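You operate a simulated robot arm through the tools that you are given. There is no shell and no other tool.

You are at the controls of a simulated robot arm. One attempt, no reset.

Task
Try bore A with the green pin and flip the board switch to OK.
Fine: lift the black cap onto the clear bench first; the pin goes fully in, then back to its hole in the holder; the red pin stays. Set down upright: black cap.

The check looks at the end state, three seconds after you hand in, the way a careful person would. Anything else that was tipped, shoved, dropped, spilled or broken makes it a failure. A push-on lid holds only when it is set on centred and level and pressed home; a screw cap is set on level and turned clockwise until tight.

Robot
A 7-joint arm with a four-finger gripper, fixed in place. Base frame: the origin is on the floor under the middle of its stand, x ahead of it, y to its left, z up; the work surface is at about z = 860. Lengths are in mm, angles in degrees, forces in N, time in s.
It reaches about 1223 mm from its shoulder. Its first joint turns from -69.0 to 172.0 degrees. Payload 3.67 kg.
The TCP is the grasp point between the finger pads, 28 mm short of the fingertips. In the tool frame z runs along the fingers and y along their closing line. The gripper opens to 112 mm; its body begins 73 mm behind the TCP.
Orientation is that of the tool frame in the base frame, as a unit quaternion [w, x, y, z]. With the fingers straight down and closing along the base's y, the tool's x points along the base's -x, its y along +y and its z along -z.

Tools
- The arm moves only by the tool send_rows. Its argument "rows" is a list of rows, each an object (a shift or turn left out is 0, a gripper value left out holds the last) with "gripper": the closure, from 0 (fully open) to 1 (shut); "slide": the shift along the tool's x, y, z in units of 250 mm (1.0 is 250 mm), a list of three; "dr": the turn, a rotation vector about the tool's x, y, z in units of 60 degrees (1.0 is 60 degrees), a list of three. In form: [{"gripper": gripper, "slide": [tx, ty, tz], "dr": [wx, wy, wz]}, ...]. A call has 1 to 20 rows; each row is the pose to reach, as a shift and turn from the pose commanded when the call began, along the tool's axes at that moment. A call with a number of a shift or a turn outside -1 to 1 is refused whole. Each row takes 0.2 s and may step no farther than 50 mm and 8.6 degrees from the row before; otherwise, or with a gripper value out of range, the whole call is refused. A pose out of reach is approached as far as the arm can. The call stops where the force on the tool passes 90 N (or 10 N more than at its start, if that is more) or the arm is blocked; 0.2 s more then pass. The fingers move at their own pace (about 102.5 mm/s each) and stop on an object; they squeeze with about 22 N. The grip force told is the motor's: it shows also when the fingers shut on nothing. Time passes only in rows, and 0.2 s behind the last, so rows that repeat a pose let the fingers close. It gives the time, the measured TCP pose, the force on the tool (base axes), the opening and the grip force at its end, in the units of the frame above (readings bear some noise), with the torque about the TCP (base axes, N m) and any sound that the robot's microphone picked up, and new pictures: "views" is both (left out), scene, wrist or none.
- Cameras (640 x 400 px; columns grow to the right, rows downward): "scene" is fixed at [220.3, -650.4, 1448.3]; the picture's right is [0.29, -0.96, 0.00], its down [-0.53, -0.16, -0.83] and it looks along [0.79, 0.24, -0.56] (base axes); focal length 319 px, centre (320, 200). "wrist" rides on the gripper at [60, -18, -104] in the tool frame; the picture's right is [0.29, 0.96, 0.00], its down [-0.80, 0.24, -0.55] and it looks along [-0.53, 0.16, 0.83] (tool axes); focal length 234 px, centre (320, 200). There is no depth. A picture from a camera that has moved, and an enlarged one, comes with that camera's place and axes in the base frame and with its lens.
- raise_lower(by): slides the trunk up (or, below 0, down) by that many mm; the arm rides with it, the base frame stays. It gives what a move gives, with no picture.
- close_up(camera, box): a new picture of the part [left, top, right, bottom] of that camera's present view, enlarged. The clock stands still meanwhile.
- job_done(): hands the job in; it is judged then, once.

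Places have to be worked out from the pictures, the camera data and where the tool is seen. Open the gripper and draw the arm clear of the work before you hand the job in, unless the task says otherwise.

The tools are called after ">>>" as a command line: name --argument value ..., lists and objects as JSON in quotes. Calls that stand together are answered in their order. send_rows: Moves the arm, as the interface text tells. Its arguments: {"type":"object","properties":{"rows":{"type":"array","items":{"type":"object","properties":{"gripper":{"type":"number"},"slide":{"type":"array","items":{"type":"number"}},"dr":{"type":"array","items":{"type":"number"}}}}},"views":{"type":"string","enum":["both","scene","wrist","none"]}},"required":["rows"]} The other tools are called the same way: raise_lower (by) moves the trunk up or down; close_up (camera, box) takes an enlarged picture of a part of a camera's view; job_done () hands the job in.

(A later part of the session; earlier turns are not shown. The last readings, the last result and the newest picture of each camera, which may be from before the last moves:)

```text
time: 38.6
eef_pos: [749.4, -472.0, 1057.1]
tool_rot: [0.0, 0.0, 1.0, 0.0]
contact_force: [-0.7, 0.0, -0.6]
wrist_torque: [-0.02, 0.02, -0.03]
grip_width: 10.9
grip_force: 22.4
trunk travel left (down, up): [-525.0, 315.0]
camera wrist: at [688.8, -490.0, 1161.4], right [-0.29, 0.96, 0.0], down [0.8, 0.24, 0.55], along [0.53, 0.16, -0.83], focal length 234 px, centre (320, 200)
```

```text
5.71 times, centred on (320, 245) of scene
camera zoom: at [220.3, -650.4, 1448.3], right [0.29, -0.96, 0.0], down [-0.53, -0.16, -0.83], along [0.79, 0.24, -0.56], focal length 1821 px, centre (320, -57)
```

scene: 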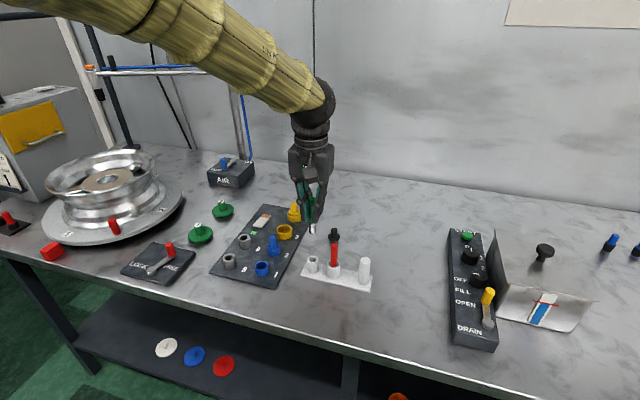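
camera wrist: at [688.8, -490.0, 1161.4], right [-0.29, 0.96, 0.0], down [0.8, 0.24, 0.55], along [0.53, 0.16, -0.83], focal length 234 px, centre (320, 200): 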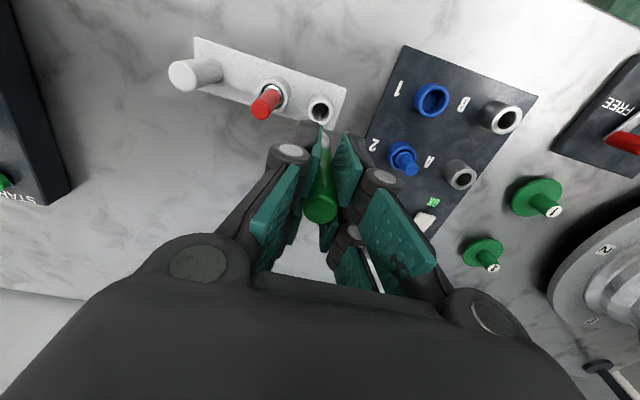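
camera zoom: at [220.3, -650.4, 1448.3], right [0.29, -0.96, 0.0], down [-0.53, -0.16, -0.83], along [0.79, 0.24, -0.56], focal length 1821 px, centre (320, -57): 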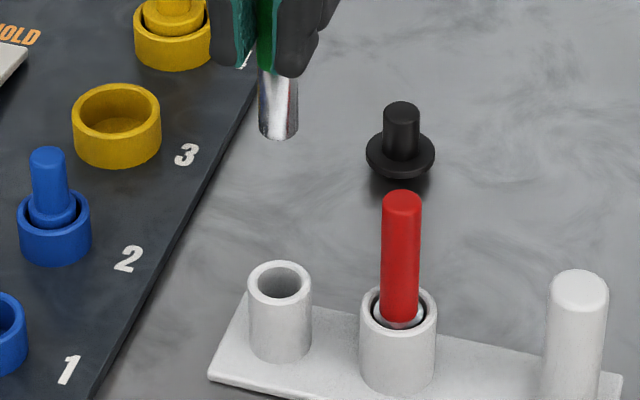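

The socket now appears about 1.5 mm off relative to the pin-aligned position (the arm's true pose differs slightly). I correct by (-1.5,-1.3) mm and descend to just above the socket rim for a check.

>>> send_rows --rows '[{"gripper": 1.0, "slide": [0.006, -0.0052, 0.0]}, {"slide": [0.006, -0.0052, 0.08]}, {"slide": [0.006, -0.0052, 0.16]}, {"slide": [0.006, -0.0052, 0.23]}, {"slide": [0.006, -0.0052, 0.28]}, {"slide": [0.006, -0.0052, 0.28]}]' --views "both"

>>> close_up --camera "wrist" --box '[305, 100, 345, 150]'

>>> close_up --camera "scene" --box '[300, 235, 330, 270]'

```text
time: 40.0
eef_pos: [745.2, -474.0, 985.9]
tool_rot: [-0.001, 0.0, 1.0, 0.0]
contact_force: [0.3, 0.1, -1.5]
wrist_torque: [0.01, 0.0, -0.02]
grip_width: 11.2
grip_force: 21.9
trunk travel left (down, up): [-525.0, 315.0]
camera wrist: at [684.2, -492.5, 1089.9], right [-0.29, 0.96, 0.0], down [0.8, 0.24, 0.55], along [0.53, 0.16, -0.83], focal length 234 px, centre (320, 200)
```

scene: 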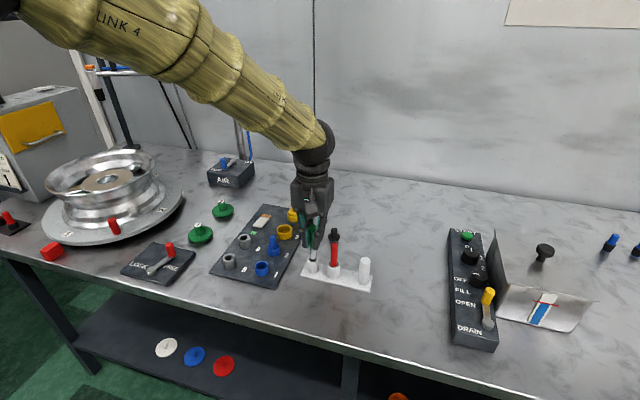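
wrist: 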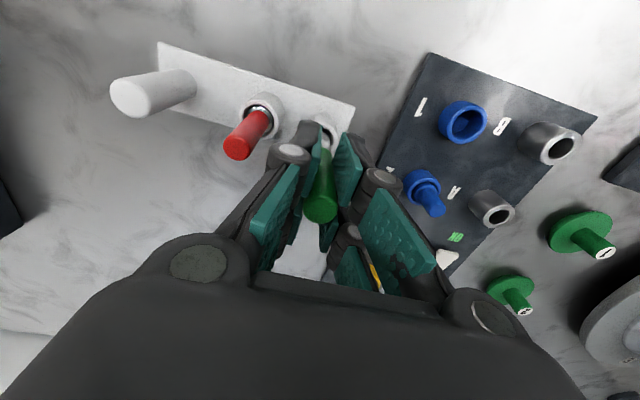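

```text
8.00 times, centred on (325, 125) of wrist
camera zoom: at [684.2, -492.5, 1089.9], right [-0.29, 0.96, 0.0], down [0.8, 0.24, 0.55], along [0.53, 0.16, -0.83], focal length 1873 px, centre (280, 800)
```

zoom: 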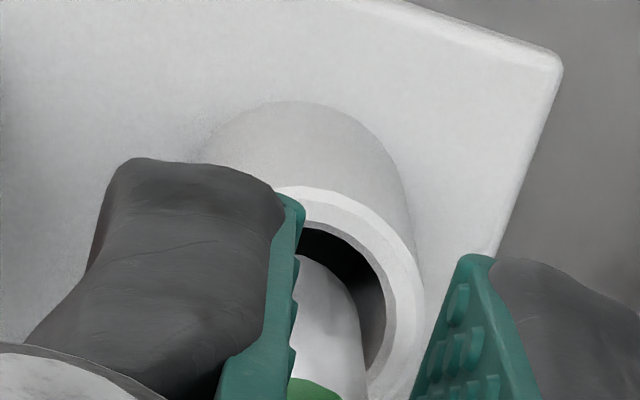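

```text
11.43 times, centred on (315, 252) of scene
camera zoom: at [220.3, -650.4, 1448.3], right [0.29, -0.96, 0.0], down [-0.53, -0.16, -0.83], along [0.79, 0.24, -0.56], focal length 3643 px, centre (377, -400)
```

zoom: 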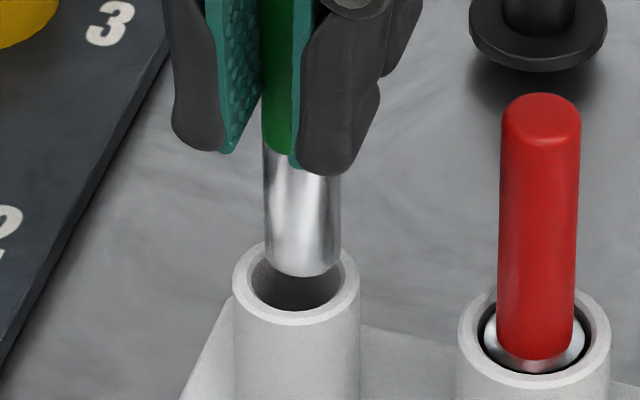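

Both views suggest the pin is about 1 mm too far to -y, and the x reading moved more than commanded. I let the arm settle and look again before correcting.

>>> send_rows --rows '[{"gripper": 1.0, "slide": [0, 0, 0]}, {"slide": [0, 0, 0]}, {"slide": [0, 0, 0]}]' --views "none"

>>> close_up --camera "wrist" --box '[305, 100, 345, 150]'

>>> close_up --camera "scene" --box '[300, 235, 330, 270]'

```text
time: 40.8
eef_pos: [745.4, -473.9, 984.2]
tool_rot: [0.0, 0.0, 1.0, 0.0]
contact_force: [-0.5, 0.3, -1.5]
wrist_torque: [0.0, 0.0, 0.01]
grip_width: 11.0
grip_force: 22.1
trunk travel left (down, up): [-525.0, 315.0]
```

```text
8.00 times, centred on (325, 125) of wrist
camera zoom: at [684.4, -492.5, 1089.9], right [-0.29, 0.96, 0.0], down [0.8, 0.24, 0.55], along [0.53, 0.16, -0.83], focal length 1873 px, centre (280, 800)
```

zoom: 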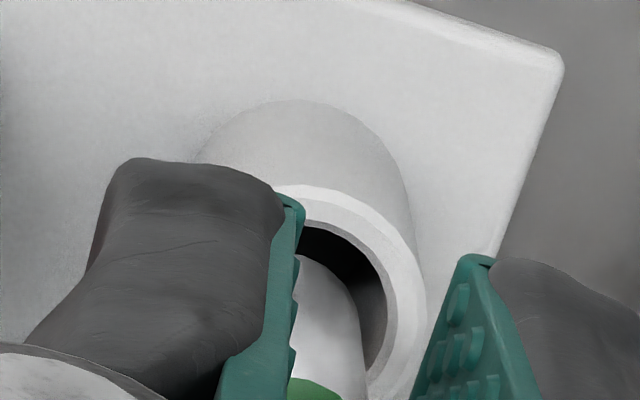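

```text
11.43 times, centred on (315, 252) of scene
camera zoom: at [220.3, -650.4, 1448.3], right [0.29, -0.96, 0.0], down [-0.53, -0.16, -0.83], along [0.79, 0.24, -0.56], focal length 3643 px, centre (377, -400)
```

zoom: 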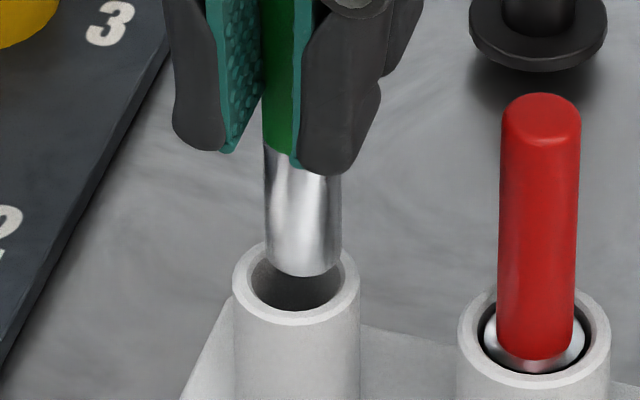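

The reported camera pose proves consistent: it places the socket at (745.5,-472.4) in three separate views. By that, the pin needs to move about (+2.0,+1.7) mm.

>>> send_rows --rows '[{"gripper": 1.0, "slide": [-0.004, 0.0034, 0]}, {"slide": [-0.008, 0.0068, 0]}, {"slide": [-0.008, 0.0068, 0]}, {"slide": [-0.008, 0.0068, 0]}]' --views "wrist"

>>> close_up --camera "wrist" --box '[305, 100, 345, 150]'

>>> close_up --camera "scene" --box '[300, 235, 330, 270]'

```text
time: 41.8
eef_pos: [748.0, -472.2, 984.5]
tool_rot: [0.0, 0.001, 1.0, 0.0]
contact_force: [0.6, 0.1, -1.8]
wrist_torque: [0.01, -0.02, 0.02]
grip_width: 11.1
grip_force: 22.5
trunk travel left (down, up): [-525.0, 315.0]
camera wrist: at [686.5, -490.7, 1090.1], right [-0.29, 0.96, 0.0], down [0.8, 0.24, 0.55], along [0.53, 0.16, -0.83], focal length 234 px, centre (320, 200)
```

wrist: 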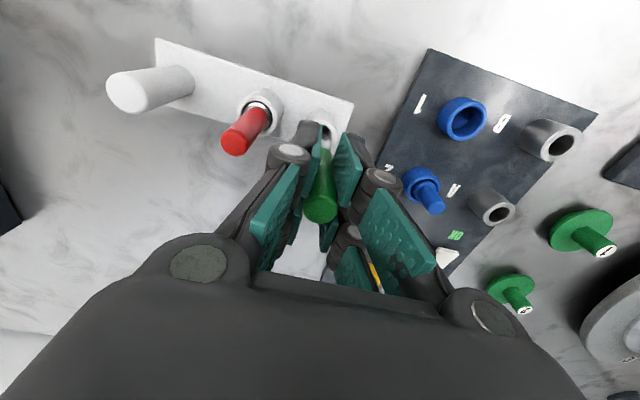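

```text
8.00 times, centred on (325, 125) of wrist
camera zoom: at [686.5, -490.7, 1090.1], right [-0.29, 0.96, 0.0], down [0.8, 0.24, 0.55], along [0.53, 0.16, -0.83], focal length 1873 px, centre (280, 800)
```

zoom: 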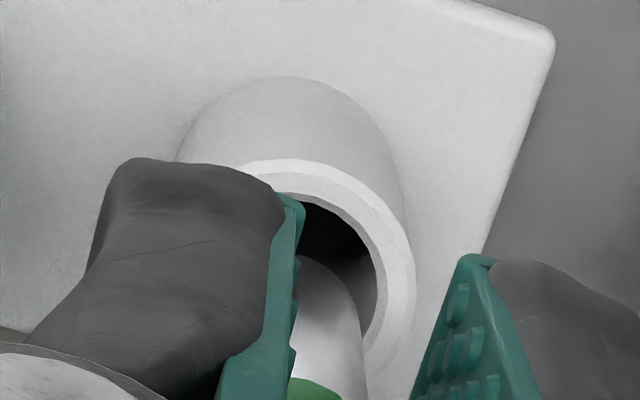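

```text
11.43 times, centred on (315, 252) of scene
camera zoom: at [220.3, -650.4, 1448.3], right [0.29, -0.96, 0.0], down [-0.53, -0.16, -0.83], along [0.79, 0.24, -0.56], focal length 3643 px, centre (377, -400)
```

zoom: 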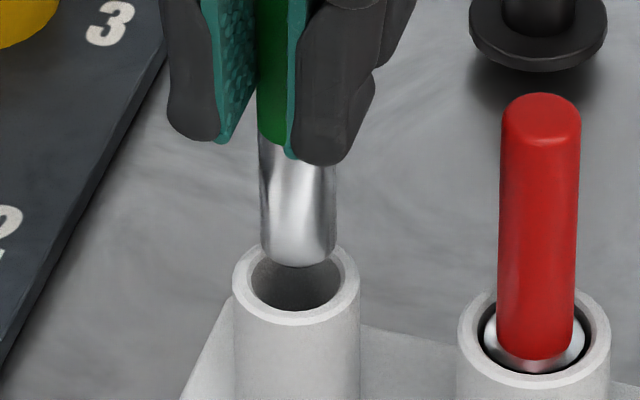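

Pin and socket now line up in both views. I lower the tip into the socket.

>>> send_rows --rows '[{"gripper": 1.0, "slide": [0, 0, 0.016]}, {"slide": [0, 0, 0.032]}, {"slide": [0, 0, 0.048]}, {"slide": [0, 0, 0.06]}, {"slide": [0, 0, 0.072]}, {"slide": [0, 0, 0.072]}]' --views "wrist"

>>> close_up --camera "scene" --box '[300, 235, 330, 270]'

```text
time: 43.2
eef_pos: [746.6, -472.3, 967.1]
tool_rot: [0.0, 0.0, 1.0, 0.0]
contact_force: [-0.5, 0.0, -1.7]
wrist_torque: [-0.01, 0.0, -0.03]
grip_width: 11.0
grip_force: 22.0
trunk travel left (down, up): [-525.0, 315.0]
camera wrist: at [686.5, -490.6, 1072.1], right [-0.29, 0.96, 0.0], down [0.8, 0.24, 0.55], along [0.53, 0.16, -0.83], focal length 234 px, centre (320, 200)
```

wrist: 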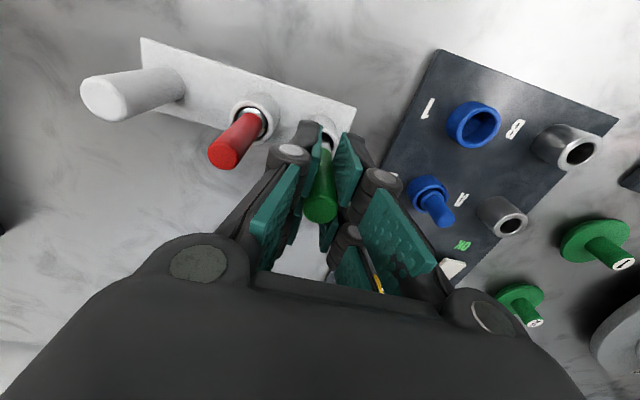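

```text
11.43 times, centred on (315, 252) of scene
camera zoom: at [220.3, -650.4, 1448.3], right [0.29, -0.96, 0.0], down [-0.53, -0.16, -0.83], along [0.79, 0.24, -0.56], focal length 3643 px, centre (377, -400)
```

zoom: 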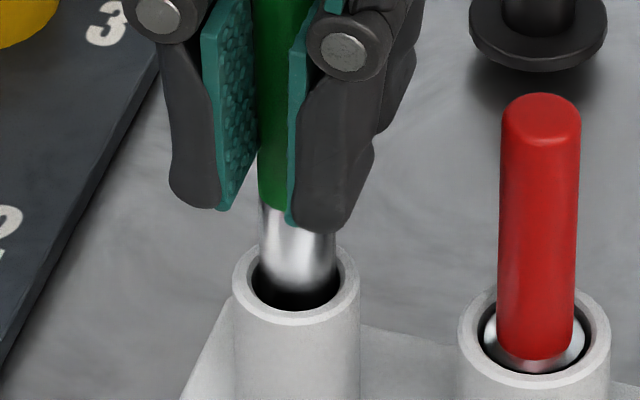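

The tip is inside the socket, no contact force. I continue down toward the seat.

>>> send_rows --rows '[{"gripper": 1.0, "slide": [0, 0, 0.016]}, {"slide": [0, 0, 0.032]}, {"slide": [0, 0, 0.048]}, {"slide": [0, 0, 0.064]}, {"slide": [0, 0, 0.08]}, {"slide": [0, 0, 0.08]}]' --views "none"

>>> send_rows --rows '[{"gripper": 1.0, "slide": [0, 0, 0.005]}, {"slide": [0, 0, 0.01]}, {"slide": [0, 0, 0.01]}]' --views "none"

>>> close_up --camera "scene" --box '[300, 235, 330, 270]'

```text
time: 44.6
eef_pos: [748.4, -472.3, 947.3]
tool_rot: [-0.001, 0.0, 1.0, 0.001]
contact_force: [-0.2, -0.6, -1.3]
wrist_torque: [-0.02, 0.0, -0.02]
grip_width: 11.0
grip_force: 21.8
trunk travel left (down, up): [-525.0, 315.0]
```

```text
time: 45.4
eef_pos: [748.7, -471.4, 943.2]
tool_rot: [-0.001, -0.001, 1.0, 0.0]
contact_force: [0.6, 1.0, -1.0]
wrist_torque: [0.04, -0.01, 0.01]
grip_width: 11.0
grip_force: 21.6
trunk travel left (down, up): [-525.0, 315.0]
```

```text
11.43 times, centred on (315, 252) of scene
camera zoom: at [220.3, -650.4, 1448.3], right [0.29, -0.96, 0.0], down [-0.53, -0.16, -0.83], along [0.79, 0.24, -0.56], focal length 3643 px, centre (377, -400)
```

zoom: 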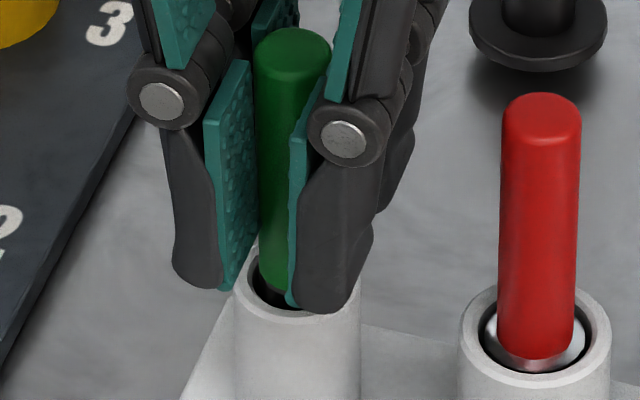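

Nothing touched yet at TCP 943; the seat should be 2–4 mm lower. I continue in 1 mm steps.

>>> send_rows --rows '[{"gripper": 1.0, "slide": [0, 0, 0.004]}, {"slide": [0, 0, 0.008]}, {"slide": [0, 0, 0.008]}]' --views "none"

>>> send_rows --rows '[{"gripper": 1.0, "slide": [0, 0, 0.004]}, {"slide": [0, 0, 0.008]}, {"slide": [0, 0, 0.008]}]' --views "wrist"

>>> close_up --camera "scene" --box '[300, 235, 330, 270]'

```text
time: 46.2
eef_pos: [748.5, -472.5, 942.7]
tool_rot: [0.0, 0.0, 1.0, 0.0]
contact_force: [-0.1, -0.8, -1.6]
wrist_torque: [0.03, 0.01, 0.0]
grip_width: 11.2
grip_force: 22.1
trunk travel left (down, up): [-525.0, 315.0]
```

```text
time: 47.0
eef_pos: [748.4, -472.1, 941.0]
tool_rot: [0.0, 0.0, 1.0, 0.0]
contact_force: [-0.3, -0.2, -1.9]
wrist_torque: [0.01, 0.01, 0.01]
grip_width: 11.2
grip_force: 22.7
trunk travel left (down, up): [-525.0, 315.0]
camera wrist: at [687.0, -490.8, 1045.9], right [-0.29, 0.96, 0.0], down [0.8, 0.24, 0.55], along [0.53, 0.16, -0.83], focal length 234 px, centre (320, 200)
```

wrist: 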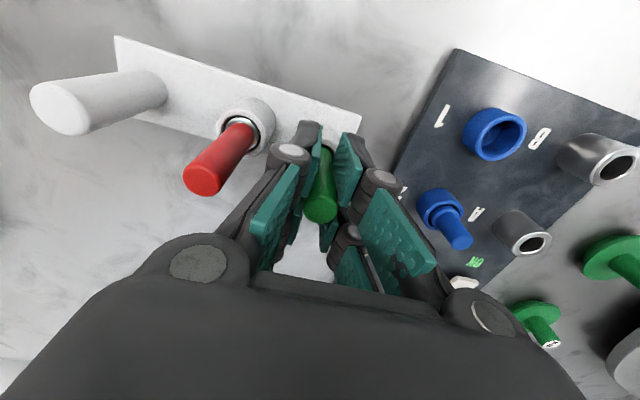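

```text
11.43 times, centred on (315, 252) of scene
camera zoom: at [220.3, -650.4, 1448.3], right [0.29, -0.96, 0.0], down [-0.53, -0.16, -0.83], along [0.79, 0.24, -0.56], focal length 3643 px, centre (377, -400)
```

zoom: 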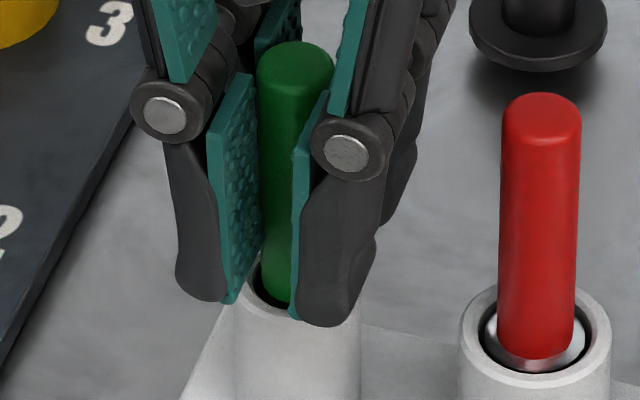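

The pin top is still ~3 mm above its original seated height (it slid in the grip during the trial). I ease down a little more, watching for contact.

>>> send_rows --rows '[{"gripper": 1.0, "slide": [0, 0, 0.004]}, {"slide": [0, 0, 0.004]}]' --views "none"

>>> send_rows --rows '[{"gripper": 1.0, "slide": [0, 0, 0.004]}, {"slide": [0, 0, 0.004]}]' --views "none"

>>> close_up --camera "scene" --box '[300, 235, 330, 270]'

```text
time: 47.6
eef_pos: [748.3, -472.3, 940.2]
tool_rot: [0.001, 0.0, 1.0, -0.001]
contact_force: [1.8, -1.9, 4.1]
wrist_torque: [-0.08, -0.03, 0.01]
grip_width: 10.9
grip_force: 21.8
trunk travel left (down, up): [-525.0, 315.0]
```

```text
time: 48.2
eef_pos: [749.1, -472.6, 940.6]
tool_rot: [0.0, 0.0, 1.0, 0.001]
contact_force: [3.7, -2.6, 11.9]
wrist_torque: [-0.23, -0.28, 0.02]
grip_width: 11.4
grip_force: 22.3
trunk travel left (down, up): [-525.0, 315.0]
```

```text
11.43 times, centred on (315, 252) of scene
camera zoom: at [220.3, -650.4, 1448.3], right [0.29, -0.96, 0.0], down [-0.53, -0.16, -0.83], along [0.79, 0.24, -0.56], focal length 3643 px, centre (377, -400)
```

zoom: 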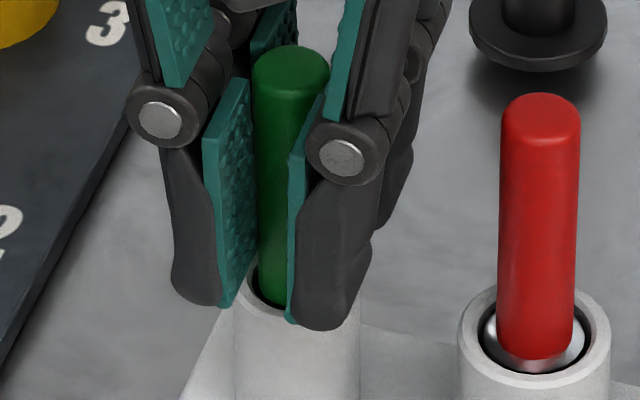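

The pin's top edge is back at exactly its original height in the scene view (seated, 12 N contact). I relieve the pressure and open the fingers to 30 mm.

>>> send_rows --rows '[{"gripper": 1.0, "slide": [0, 0, -0.005]}, {"gripper": 1.0, "slide": [0, 0, -0.005]}, {"gripper": 0.88, "slide": [0, 0, -0.005]}, {"gripper": 0.82, "slide": [0, 0, -0.005]}, {"gripper": 0.77, "slide": [0, 0, -0.005]}, {"gripper": 0.73, "slide": [0, 0, -0.005]}, {"gripper": 0.73, "slide": [0, 0, -0.005]}]' --views "both"

>>> close_up --camera "scene" --box '[295, 230, 355, 290]'

>>> close_up --camera "wrist" --box '[230, 70, 410, 250]'

```text
time: 49.8
eef_pos: [748.8, -471.6, 940.3]
tool_rot: [0.0, -0.001, 1.0, 0.0]
contact_force: [-0.5, 0.0, -0.1]
wrist_torque: [-0.01, 0.0, 0.04]
grip_width: 30.1
grip_force: 0.1
trunk travel left (down, up): [-525.0, 315.0]
camera wrist: at [686.7, -490.2, 1044.6], right [-0.29, 0.96, 0.0], down [0.8, 0.24, 0.55], along [0.53, 0.16, -0.83], focal length 234 px, centre (320, 200)
```

scene: 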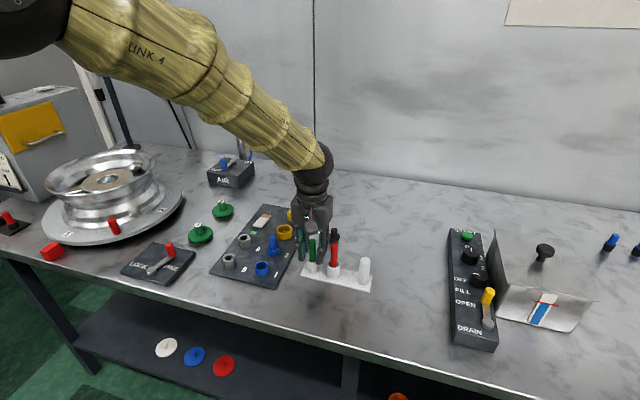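
wrist: 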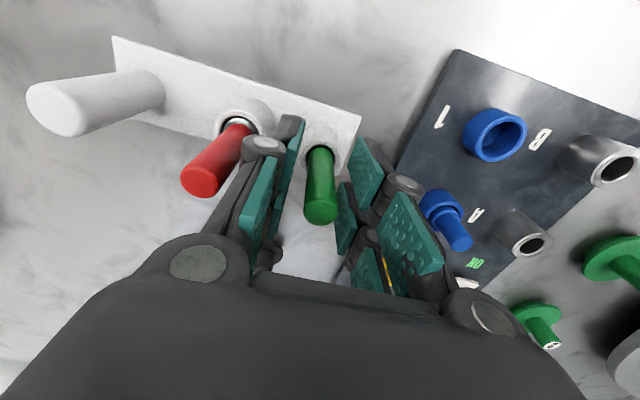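

```text
6.67 times, centred on (325, 260) of scene
camera zoom: at [220.3, -650.4, 1448.3], right [0.29, -0.96, 0.0], down [-0.53, -0.16, -0.83], along [0.79, 0.24, -0.56], focal length 2125 px, centre (287, -200)
```

zoom: 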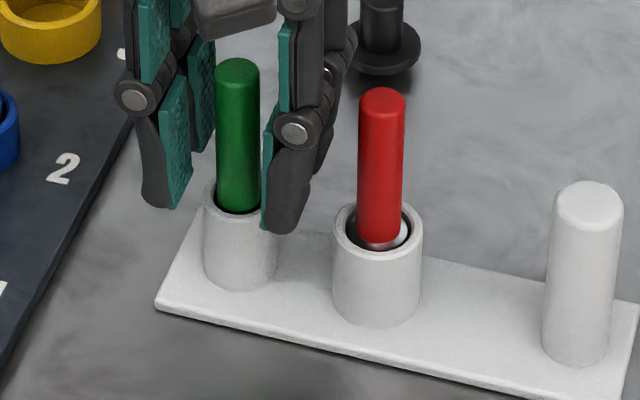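

```text
2.22 times, centred on (320, 160) of wrist
camera zoom: at [686.7, -490.2, 1044.6], right [-0.29, 0.96, 0.0], down [0.8, 0.24, 0.55], along [0.53, 0.16, -0.83], focal length 520 px, centre (320, 289)
```

zoom: 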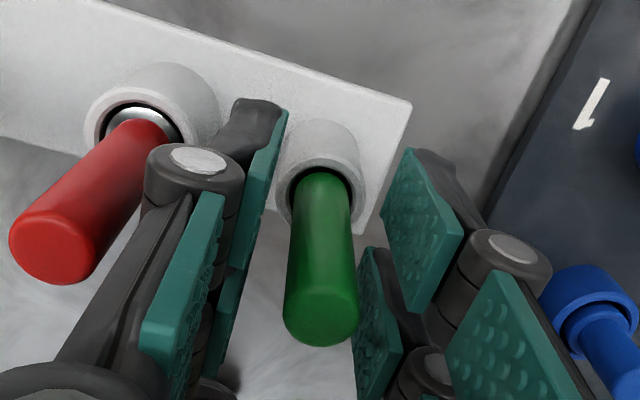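

The green pin is back exactly where it started. I raise straight up and then move back over the board with open fingers to view bore A's depth and the switch.

>>> send_rows --rows '[{"gripper": 0.73, "slide": [0, 0, -0.06]}, {"slide": [0, 0, -0.14]}, {"slide": [0, 0, -0.22]}, {"slide": [0, 0, -0.3]}, {"slide": [0, 0, -0.4]}, {"slide": [0, 0, -0.4]}]' --views "scene"

>>> close_up --camera "scene" --box '[295, 230, 355, 290]'

```text
time: 51.2
eef_pos: [748.8, -472.7, 1040.2]
tool_rot: [0.0, -0.001, 1.0, 0.0]
contact_force: [0.0, 0.7, -0.4]
wrist_torque: [-0.01, 0.04, -0.03]
grip_width: 30.2
grip_force: 0.1
trunk travel left (down, up): [-525.0, 315.0]
```

scene: 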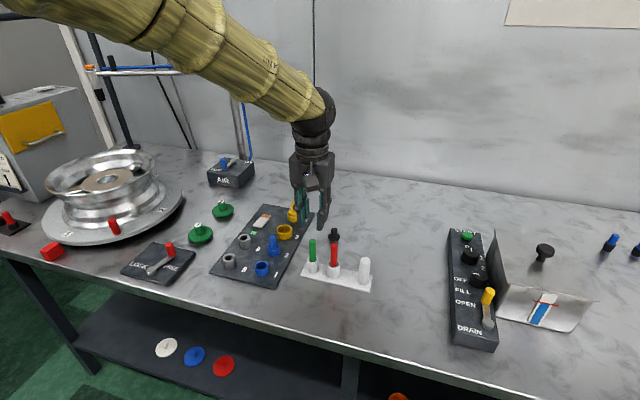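

```text
6.67 times, centred on (325, 260) of scene
camera zoom: at [220.3, -650.4, 1448.3], right [0.29, -0.96, 0.0], down [-0.53, -0.16, -0.83], along [0.79, 0.24, -0.56], focal length 2125 px, centre (287, -200)
```

zoom: 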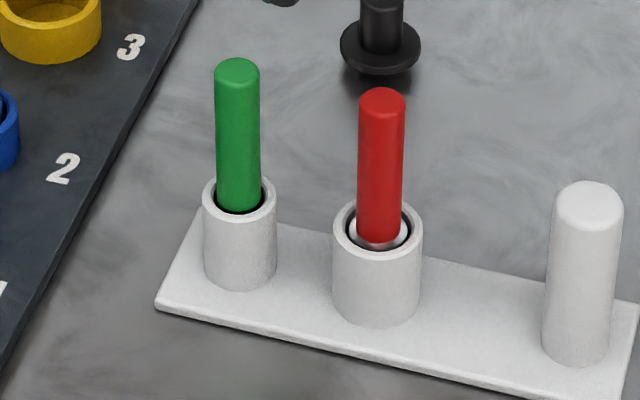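

Holder looks identical to the start. Now over to the board switch.

>>> send_rows --rows '[{"gripper": 0.73, "slide": [-0.015, 0.1, 0]}, {"slide": [-0.03, 0.2, 0]}, {"slide": [-0.045, 0.3, 0]}, {"slide": [-0.06, 0.4, 0]}, {"gripper": 0.45, "slide": [-0.075, 0.5, 0]}, {"slide": [-0.09, 0.6, 0]}, {"slide": [-0.105, 0.7, 0]}, {"slide": [-0.12, 0.808, 0]}, {"slide": [-0.12, 0.808, 0]}]' --views "both"

>>> close_up --camera "wrist" --box '[240, 80, 380, 240]'

>>> close_up --camera "wrist" --box '[290, 90, 350, 140]'

>>> close_up --camera "scene" --box '[235, 195, 295, 245]'

```text
time: 53.2
eef_pos: [780.1, -270.0, 1041.7]
tool_rot: [0.0, 0.0, 1.0, 0.0]
contact_force: [-0.4, -0.2, 0.4]
wrist_torque: [0.0, -0.01, -0.01]
grip_width: 61.5
grip_force: 0.1
trunk travel left (down, up): [-525.0, 315.0]
camera wrist: at [717.5, -289.3, 1146.3], right [-0.29, 0.96, 0.0], down [0.8, 0.24, 0.55], along [0.53, 0.16, -0.83], focal length 234 px, centre (320, 200)
```

scene: 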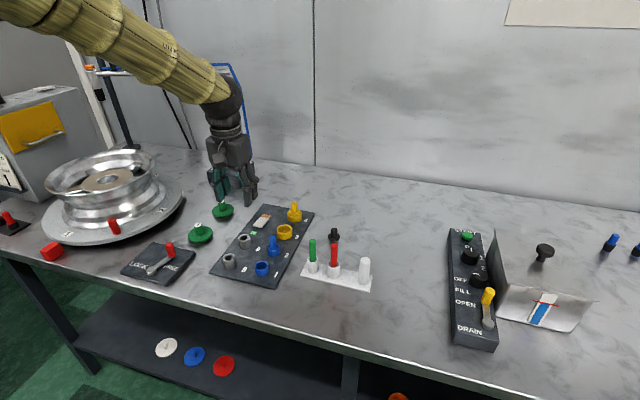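
wrist: 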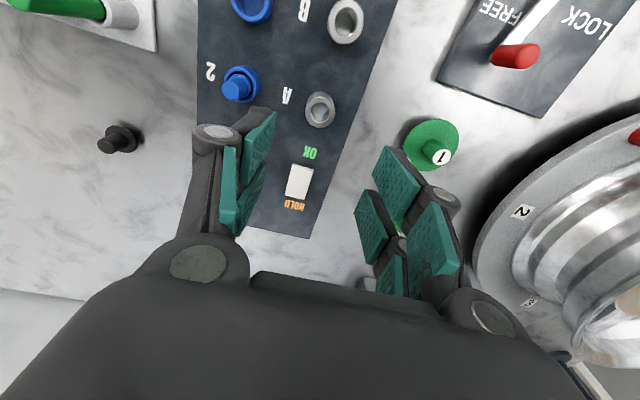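

```text
2.50 times, centred on (310, 160) of wrist
camera zoom: at [717.5, -289.3, 1146.3], right [-0.29, 0.96, 0.0], down [0.8, 0.24, 0.55], along [0.53, 0.16, -0.83], focal length 585 px, centre (345, 300)
```

zoom: 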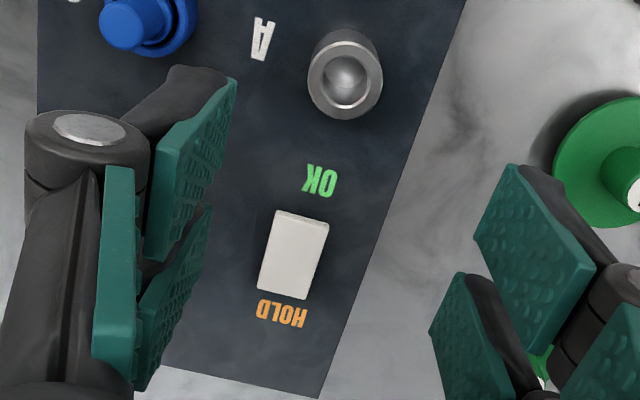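

```text
8.00 times, centred on (320, 115) of wrist
camera zoom: at [717.5, -289.3, 1146.3], right [-0.29, 0.96, 0.0], down [0.8, 0.24, 0.55], along [0.53, 0.16, -0.83], focal length 1873 px, centre (320, 880)
```

zoom: 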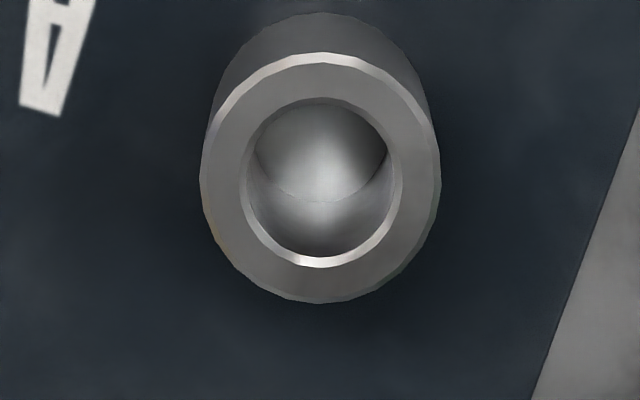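

```text
8.00 times, centred on (265, 220) of scene
camera zoom: at [220.3, -650.4, 1448.3], right [0.29, -0.96, 0.0], down [-0.53, -0.16, -0.83], along [0.79, 0.24, -0.56], focal length 2550 px, centre (760, 40)
```

zoom: 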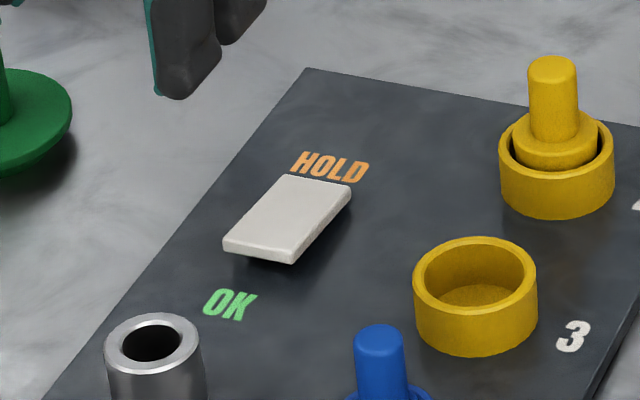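

Bore A's floor is about 25–26 mm down, matching the depth the pin reached. The rocker spans x ≈ 844–898 at y ≈ -272 with its OK end (near side) raised to about z 887. I close the fingers and position them above the OK end.

>>> send_rows --rows '[{"gripper": 1.0, "slide": [-0.07, -0.0015, 0]}, {"slide": [-0.15, -0.003, 0]}, {"slide": [-0.22, -0.0044, 0]}, {"slide": [-0.22, -0.0044, 0.1]}, {"slide": [-0.22, -0.0044, 0.2]}, {"slide": [-0.22, -0.0044, 0.3]}, {"slide": [-0.22, -0.0044, 0.4]}, {"slide": [-0.22, -0.0044, 0.4]}]' --views "both"

>>> close_up --camera "scene" --box '[225, 185, 295, 255]'

>>> close_up --camera "wrist" --box '[230, 80, 410, 260]'

```text
time: 55.0
eef_pos: [833.3, -272.6, 940.5]
tool_rot: [-0.001, 0.0, 1.0, 0.0]
contact_force: [0.4, 1.2, 0.5]
wrist_torque: [-0.02, -0.03, 0.0]
grip_width: 0.4
grip_force: 22.1
trunk travel left (down, up): [-525.0, 315.0]
camera wrist: at [771.2, -290.3, 1044.9], right [-0.29, 0.96, 0.0], down [0.8, 0.24, 0.55], along [0.53, 0.16, -0.83], focal length 234 px, centre (320, 200)
```

scene: 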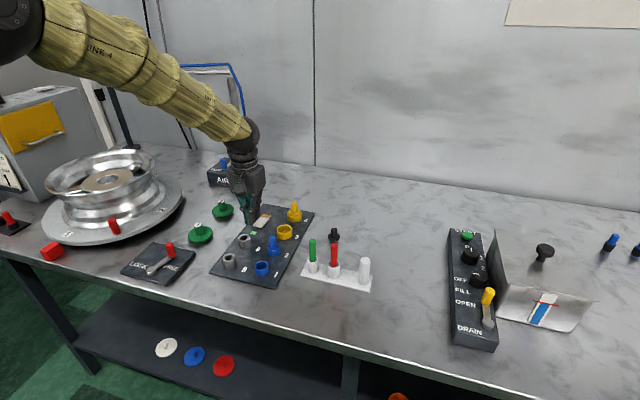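
wrist: 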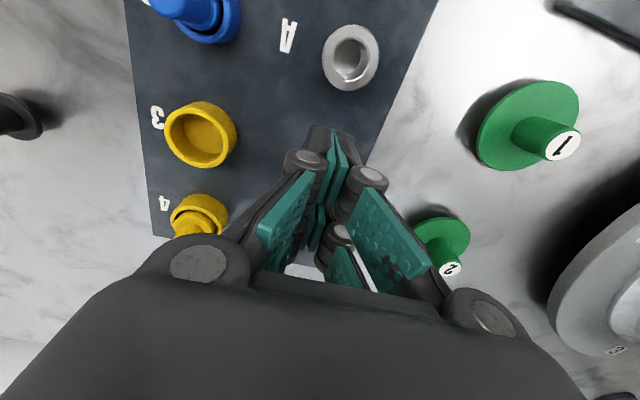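

```text
5.71 times, centred on (260, 220) of scene
camera zoom: at [220.3, -650.4, 1448.3], right [0.29, -0.96, 0.0], down [-0.53, -0.16, -0.83], along [0.79, 0.24, -0.56], focal length 1821 px, centre (663, 86)
```

zoom: 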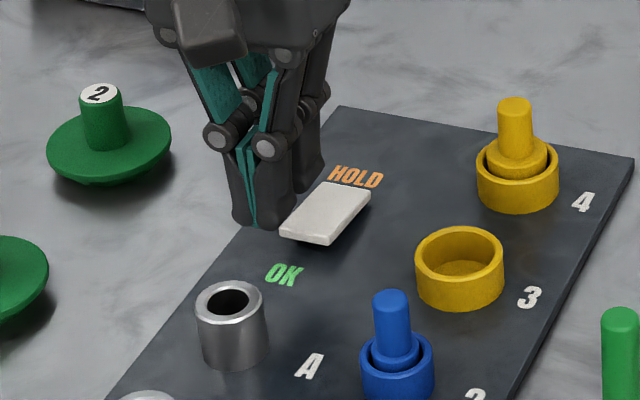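

```text
2.22 times, centred on (320, 170) of wrist
camera zoom: at [771.2, -290.3, 1044.9], right [-0.29, 0.96, 0.0], down [0.8, 0.24, 0.55], along [0.53, 0.16, -0.83], focal length 520 px, centre (320, 267)
```

zoom: 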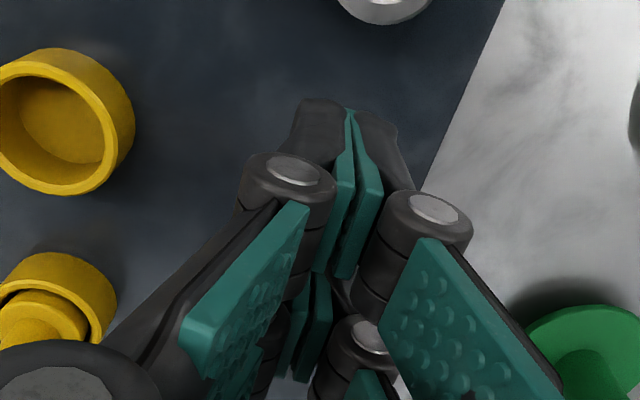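

The front finger pair is over the rocker's OK end. I lower to just above it, then press in small steps listening for the click.

>>> send_rows --rows '[{"gripper": 1.0, "slide": [0, 0, 0.03]}, {"slide": [0, 0, 0.06]}, {"slide": [0, 0, 0.08]}, {"slide": [0, 0, 0.08]}]' --views "none"

>>> close_up --camera "scene" --box '[235, 200, 285, 250]'

```text
time: 56.0
eef_pos: [832.9, -271.8, 920.0]
tool_rot: [0.0, 0.001, 1.0, 0.0]
contact_force: [-0.1, 0.7, -1.0]
wrist_torque: [0.03, -0.01, 0.03]
grip_width: 0.0
grip_force: 22.0
trunk travel left (down, up): [-525.0, 315.0]
```

```text
8.00 times, centred on (260, 225) of scene
camera zoom: at [220.3, -650.4, 1448.3], right [0.29, -0.96, 0.0], down [-0.53, -0.16, -0.83], along [0.79, 0.24, -0.56], focal length 2550 px, centre (800, 0)
```

zoom: 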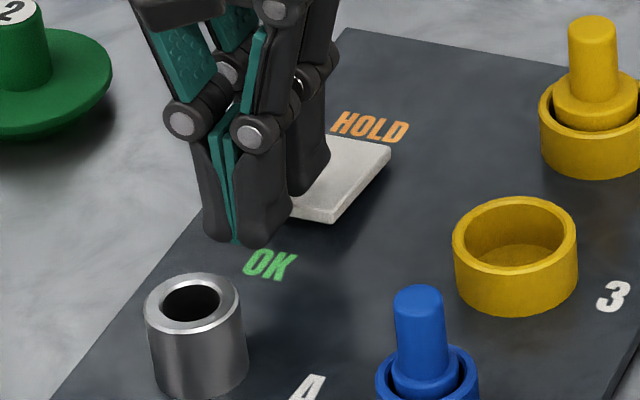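

>>> send_rows --rows '[{"gripper": 1.0, "slide": [0, 0, 0.008]}, {"slide": [0, 0, 0.016]}, {"slide": [0, 0, 0.016]}]' --views "none"

>>> send_rows --rows '[{"gripper": 1.0, "slide": [0, 0, 0.008]}, {"slide": [0, 0, 0.016]}, {"slide": [0, 0, 0.016]}]' --views "none"

>>> close_up --camera "scene" --box '[235, 200, 285, 250]'

```text
time: 56.8
eef_pos: [832.6, -271.4, 915.2]
tool_rot: [0.0, -0.001, 1.0, 0.0]
contact_force: [-0.2, 0.1, -0.4]
wrist_torque: [-0.02, -0.02, 0.0]
grip_width: 0.0
grip_force: 22.2
trunk travel left (down, up): [-525.0, 315.0]
```

```text
time: 57.6
eef_pos: [832.3, -271.1, 911.1]
tool_rot: [0.0, 0.0, 1.0, 0.0]
contact_force: [0.2, -0.1, -0.5]
wrist_torque: [-0.02, 0.0, -0.01]
grip_width: 0.0
grip_force: 22.3
trunk travel left (down, up): [-525.0, 315.0]
```

```text
8.00 times, centred on (260, 225) of scene
camera zoom: at [220.3, -650.4, 1448.3], right [0.29, -0.96, 0.0], down [-0.53, -0.16, -0.83], along [0.79, 0.24, -0.56], focal length 2550 px, centre (800, 0)
```

zoom: 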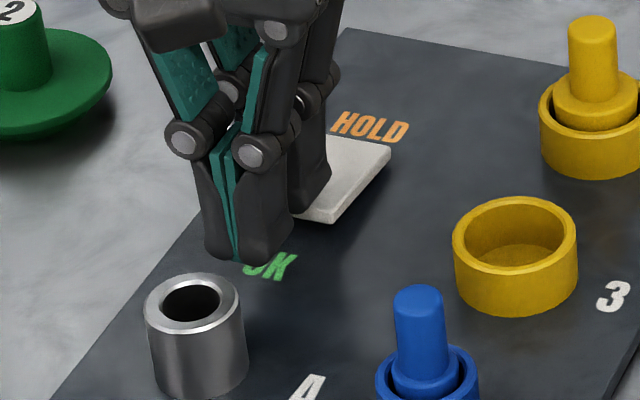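

>>> send_rows --rows '[{"gripper": 1.0, "slide": [0, 0, 0.008]}, {"slide": [0, 0, 0.016]}, {"slide": [0, 0, 0.016]}]' --views "none"

>>> close_up --camera "scene" --box '[235, 200, 285, 250]'

```text
time: 58.4
eef_pos: [833.1, -270.9, 907.6]
tool_rot: [0.0, 0.0, 1.0, 0.001]
contact_force: [0.1, 0.1, -0.1]
wrist_torque: [-0.01, 0.04, 0.03]
grip_width: 0.0
grip_force: 22.3
trunk travel left (down, up): [-525.0, 315.0]
```

```text
8.00 times, centred on (260, 225) of scene
camera zoom: at [220.3, -650.4, 1448.3], right [0.29, -0.96, 0.0], down [-0.53, -0.16, -0.83], along [0.79, 0.24, -0.56], focal length 2550 px, centre (800, 0)
```

zoom: 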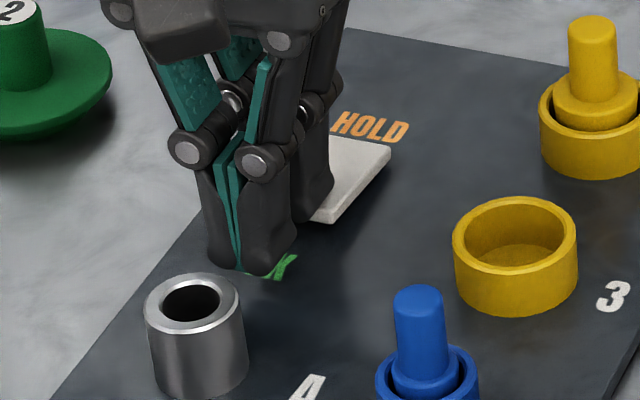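

>>> close_up --camera "scene" --box '[250, 205, 280, 240]'

>>> close_up --camera "wrist" --box '[270, 110, 370, 250]'

```text
11.43 times, centred on (265, 222) of scene
camera zoom: at [220.3, -650.4, 1448.3], right [0.29, -0.96, 0.0], down [-0.53, -0.16, -0.83], along [0.79, 0.24, -0.56], focal length 3643 px, centre (949, -57)
```

zoom: 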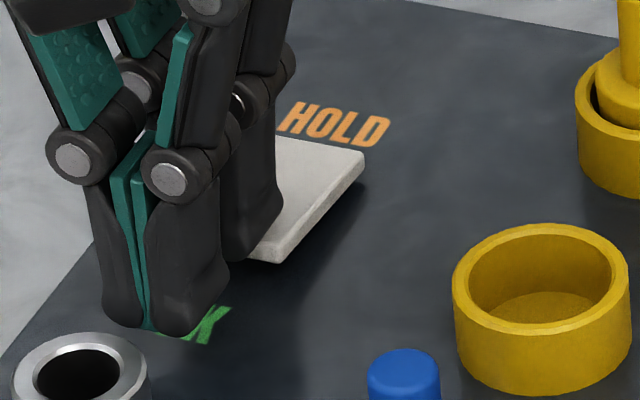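

```text
2.86 times, centred on (320, 180) of wrist
camera zoom: at [771.8, -289.5, 1012.9], right [-0.29, 0.96, 0.0], down [0.8, 0.24, 0.55], along [0.53, 0.16, -0.83], focal length 669 px, centre (320, 257)
```

zoom: 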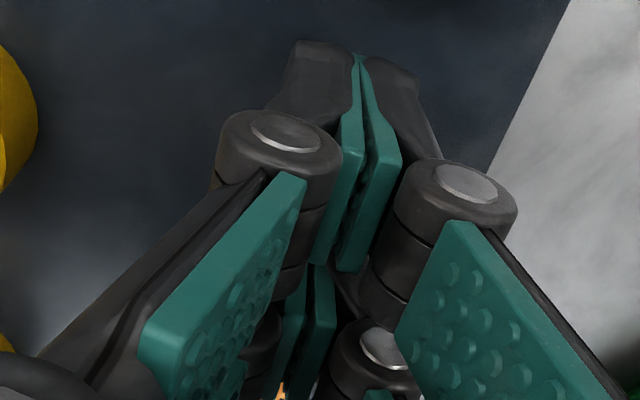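

The front fingers overlap the rocker's OK end but haven't touched it yet. I keep lowering 1.5 mm at a time.

>>> send_rows --rows '[{"gripper": 1.0, "slide": [0, 0, 0.006]}, {"slide": [0, 0, 0.012]}, {"slide": [0, 0, 0.012]}]' --views "none"

>>> close_up --camera "scene" --box '[250, 205, 280, 240]'

```text
time: 59.2
eef_pos: [834.6, -271.4, 905.8]
tool_rot: [-0.001, 0.0, 1.0, 0.0]
contact_force: [0.0, -0.8, 0.5]
wrist_torque: [0.01, 0.01, -0.01]
grip_width: 6.0
grip_force: 35.4
trunk travel left (down, up): [-525.0, 315.0]
```

```text
11.43 times, centred on (265, 222) of scene
camera zoom: at [220.3, -650.4, 1448.3], right [0.29, -0.96, 0.0], down [-0.53, -0.16, -0.83], along [0.79, 0.24, -0.56], focal length 3643 px, centre (949, -57)
```

zoom: 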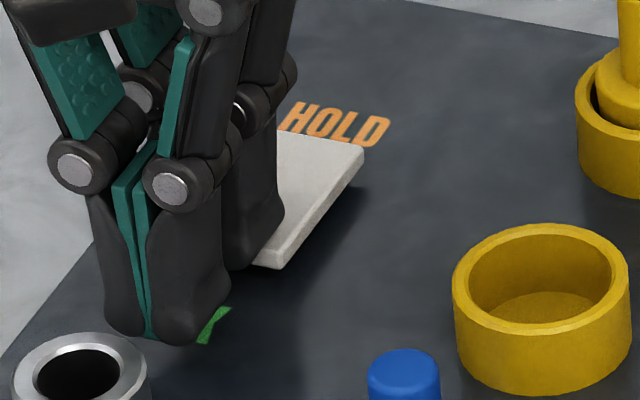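

The finger reading changed (spread to 6 mm) – first touch on the rocker, and its near edge has dipped slightly. I continue pressing.

>>> send_rows --rows '[{"gripper": 1.0, "slide": [0, 0, 0.006]}, {"slide": [0, 0, 0.012]}, {"slide": [0, 0, 0.012]}]' --views "none"

>>> close_up --camera "scene" --box '[250, 205, 280, 240]'

```text
time: 60.0
eef_pos: [834.3, -270.7, 902.7]
tool_rot: [0.0, 0.0, 1.0, -0.001]
contact_force: [0.2, 0.0, 0.3]
wrist_torque: [0.04, -0.02, 0.0]
grip_width: 6.0
grip_force: 35.5
trunk travel left (down, up): [-525.0, 315.0]
```

```text
11.43 times, centred on (265, 222) of scene
camera zoom: at [220.3, -650.4, 1448.3], right [0.29, -0.96, 0.0], down [-0.53, -0.16, -0.83], along [0.79, 0.24, -0.56], focal length 3643 px, centre (949, -57)
```

zoom: 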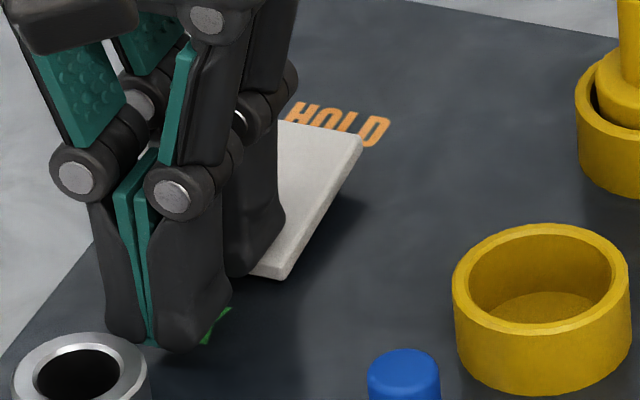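

The rocker is turning: its HOLD end is rising and the OK end going down. I continue in 1 mm steps until it snaps over.

>>> send_rows --rows '[{"gripper": 1.0, "slide": [0, 0, 0.005]}, {"slide": [0, 0, 0.01]}, {"slide": [0, 0, 0.01]}]' --views "none"

>>> close_up --camera "scene" --box '[250, 205, 280, 240]'

```text
time: 60.8
eef_pos: [833.8, -270.1, 902.1]
tool_rot: [0.002, 0.0, 1.0, 0.0]
contact_force: [1.3, -0.9, 15.6]
wrist_torque: [0.0, -0.4, -0.05]
grip_width: 6.0
grip_force: 35.6
trunk travel left (down, up): [-525.0, 315.0]
```

```text
11.43 times, centred on (265, 222) of scene
camera zoom: at [220.3, -650.4, 1448.3], right [0.29, -0.96, 0.0], down [-0.53, -0.16, -0.83], along [0.79, 0.24, -0.56], focal length 3643 px, centre (949, -57)
```

zoom: 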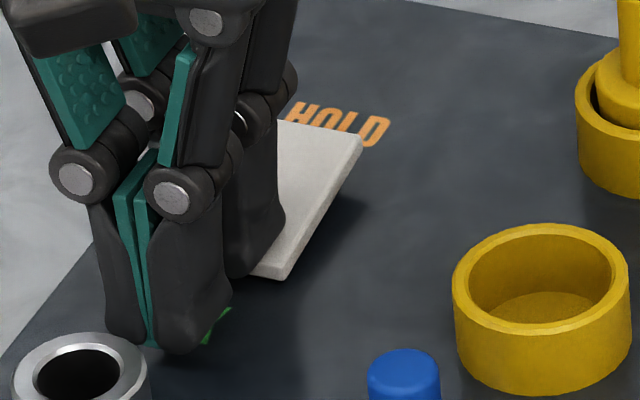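

The rocker now resists with ~16 N at its end stop, OK end down. I lift off and look whether it stays.

>>> send_rows --rows '[{"gripper": 1.0, "slide": [0, 0, -0.02]}, {"slide": [0, 0, -0.06]}, {"slide": [0, 0, -0.14]}, {"slide": [0, 0, -0.24]}, {"slide": [0, 0, -0.36]}, {"slide": [0.08, 0, -0.48]}, {"slide": [0.2, 0, -0.52]}, {"slide": [0.2, 0, -0.52]}]' --views "both"

>>> close_up --camera "scene" --box '[235, 195, 295, 245]'

>>> close_up --camera "wrist" --box '[240, 80, 380, 240]'

```text
time: 62.6
eef_pos: [785.2, -272.1, 1031.1]
tool_rot: [-0.001, -0.001, 1.0, 0.0]
contact_force: [0.1, -0.8, -0.2]
wrist_torque: [0.03, 0.01, -0.02]
grip_width: 0.0
grip_force: 35.8
trunk travel left (down, up): [-525.0, 315.0]
camera wrist: at [723.7, -290.5, 1135.8], right [-0.29, 0.96, 0.0], down [0.8, 0.24, 0.55], along [0.53, 0.16, -0.83], focal length 234 px, centre (320, 200)
```

scene: 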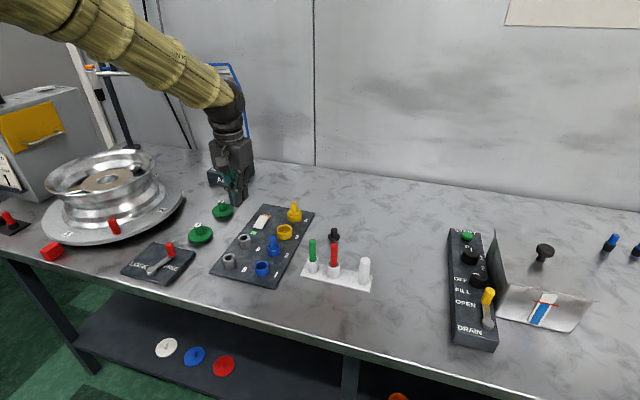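
wrist: 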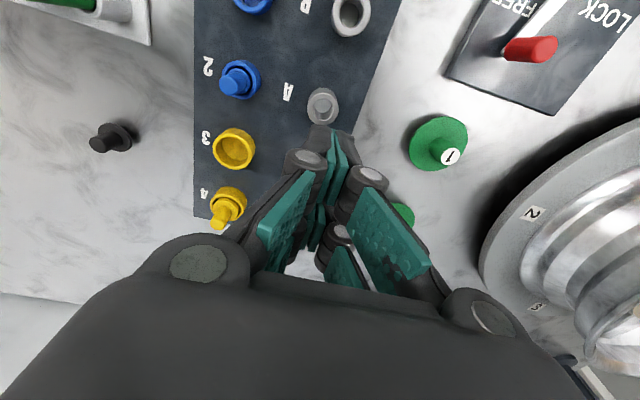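

```text
8.00 times, centred on (265, 220) of scene
camera zoom: at [220.3, -650.4, 1448.3], right [0.29, -0.96, 0.0], down [-0.53, -0.16, -0.83], along [0.79, 0.24, -0.56], focal length 2550 px, centre (760, 40)
```

zoom: 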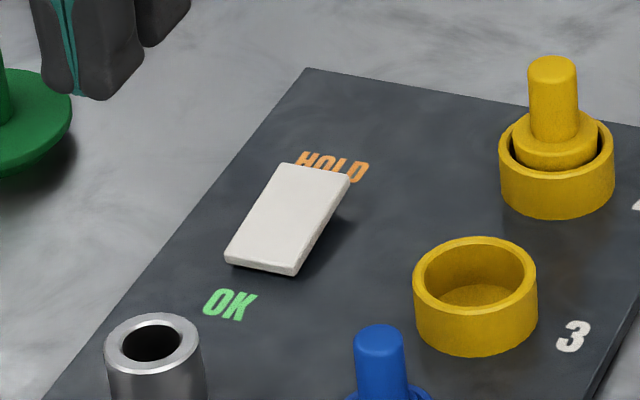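

```text
2.50 times, centred on (310, 160) of wrist
camera zoom: at [723.7, -290.5, 1135.8], right [-0.29, 0.96, 0.0], down [0.8, 0.24, 0.55], along [0.53, 0.16, -0.83], focal length 585 px, centre (345, 300)
```

zoom: 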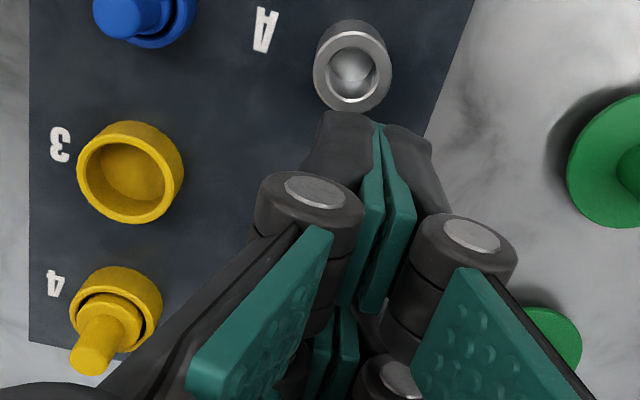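

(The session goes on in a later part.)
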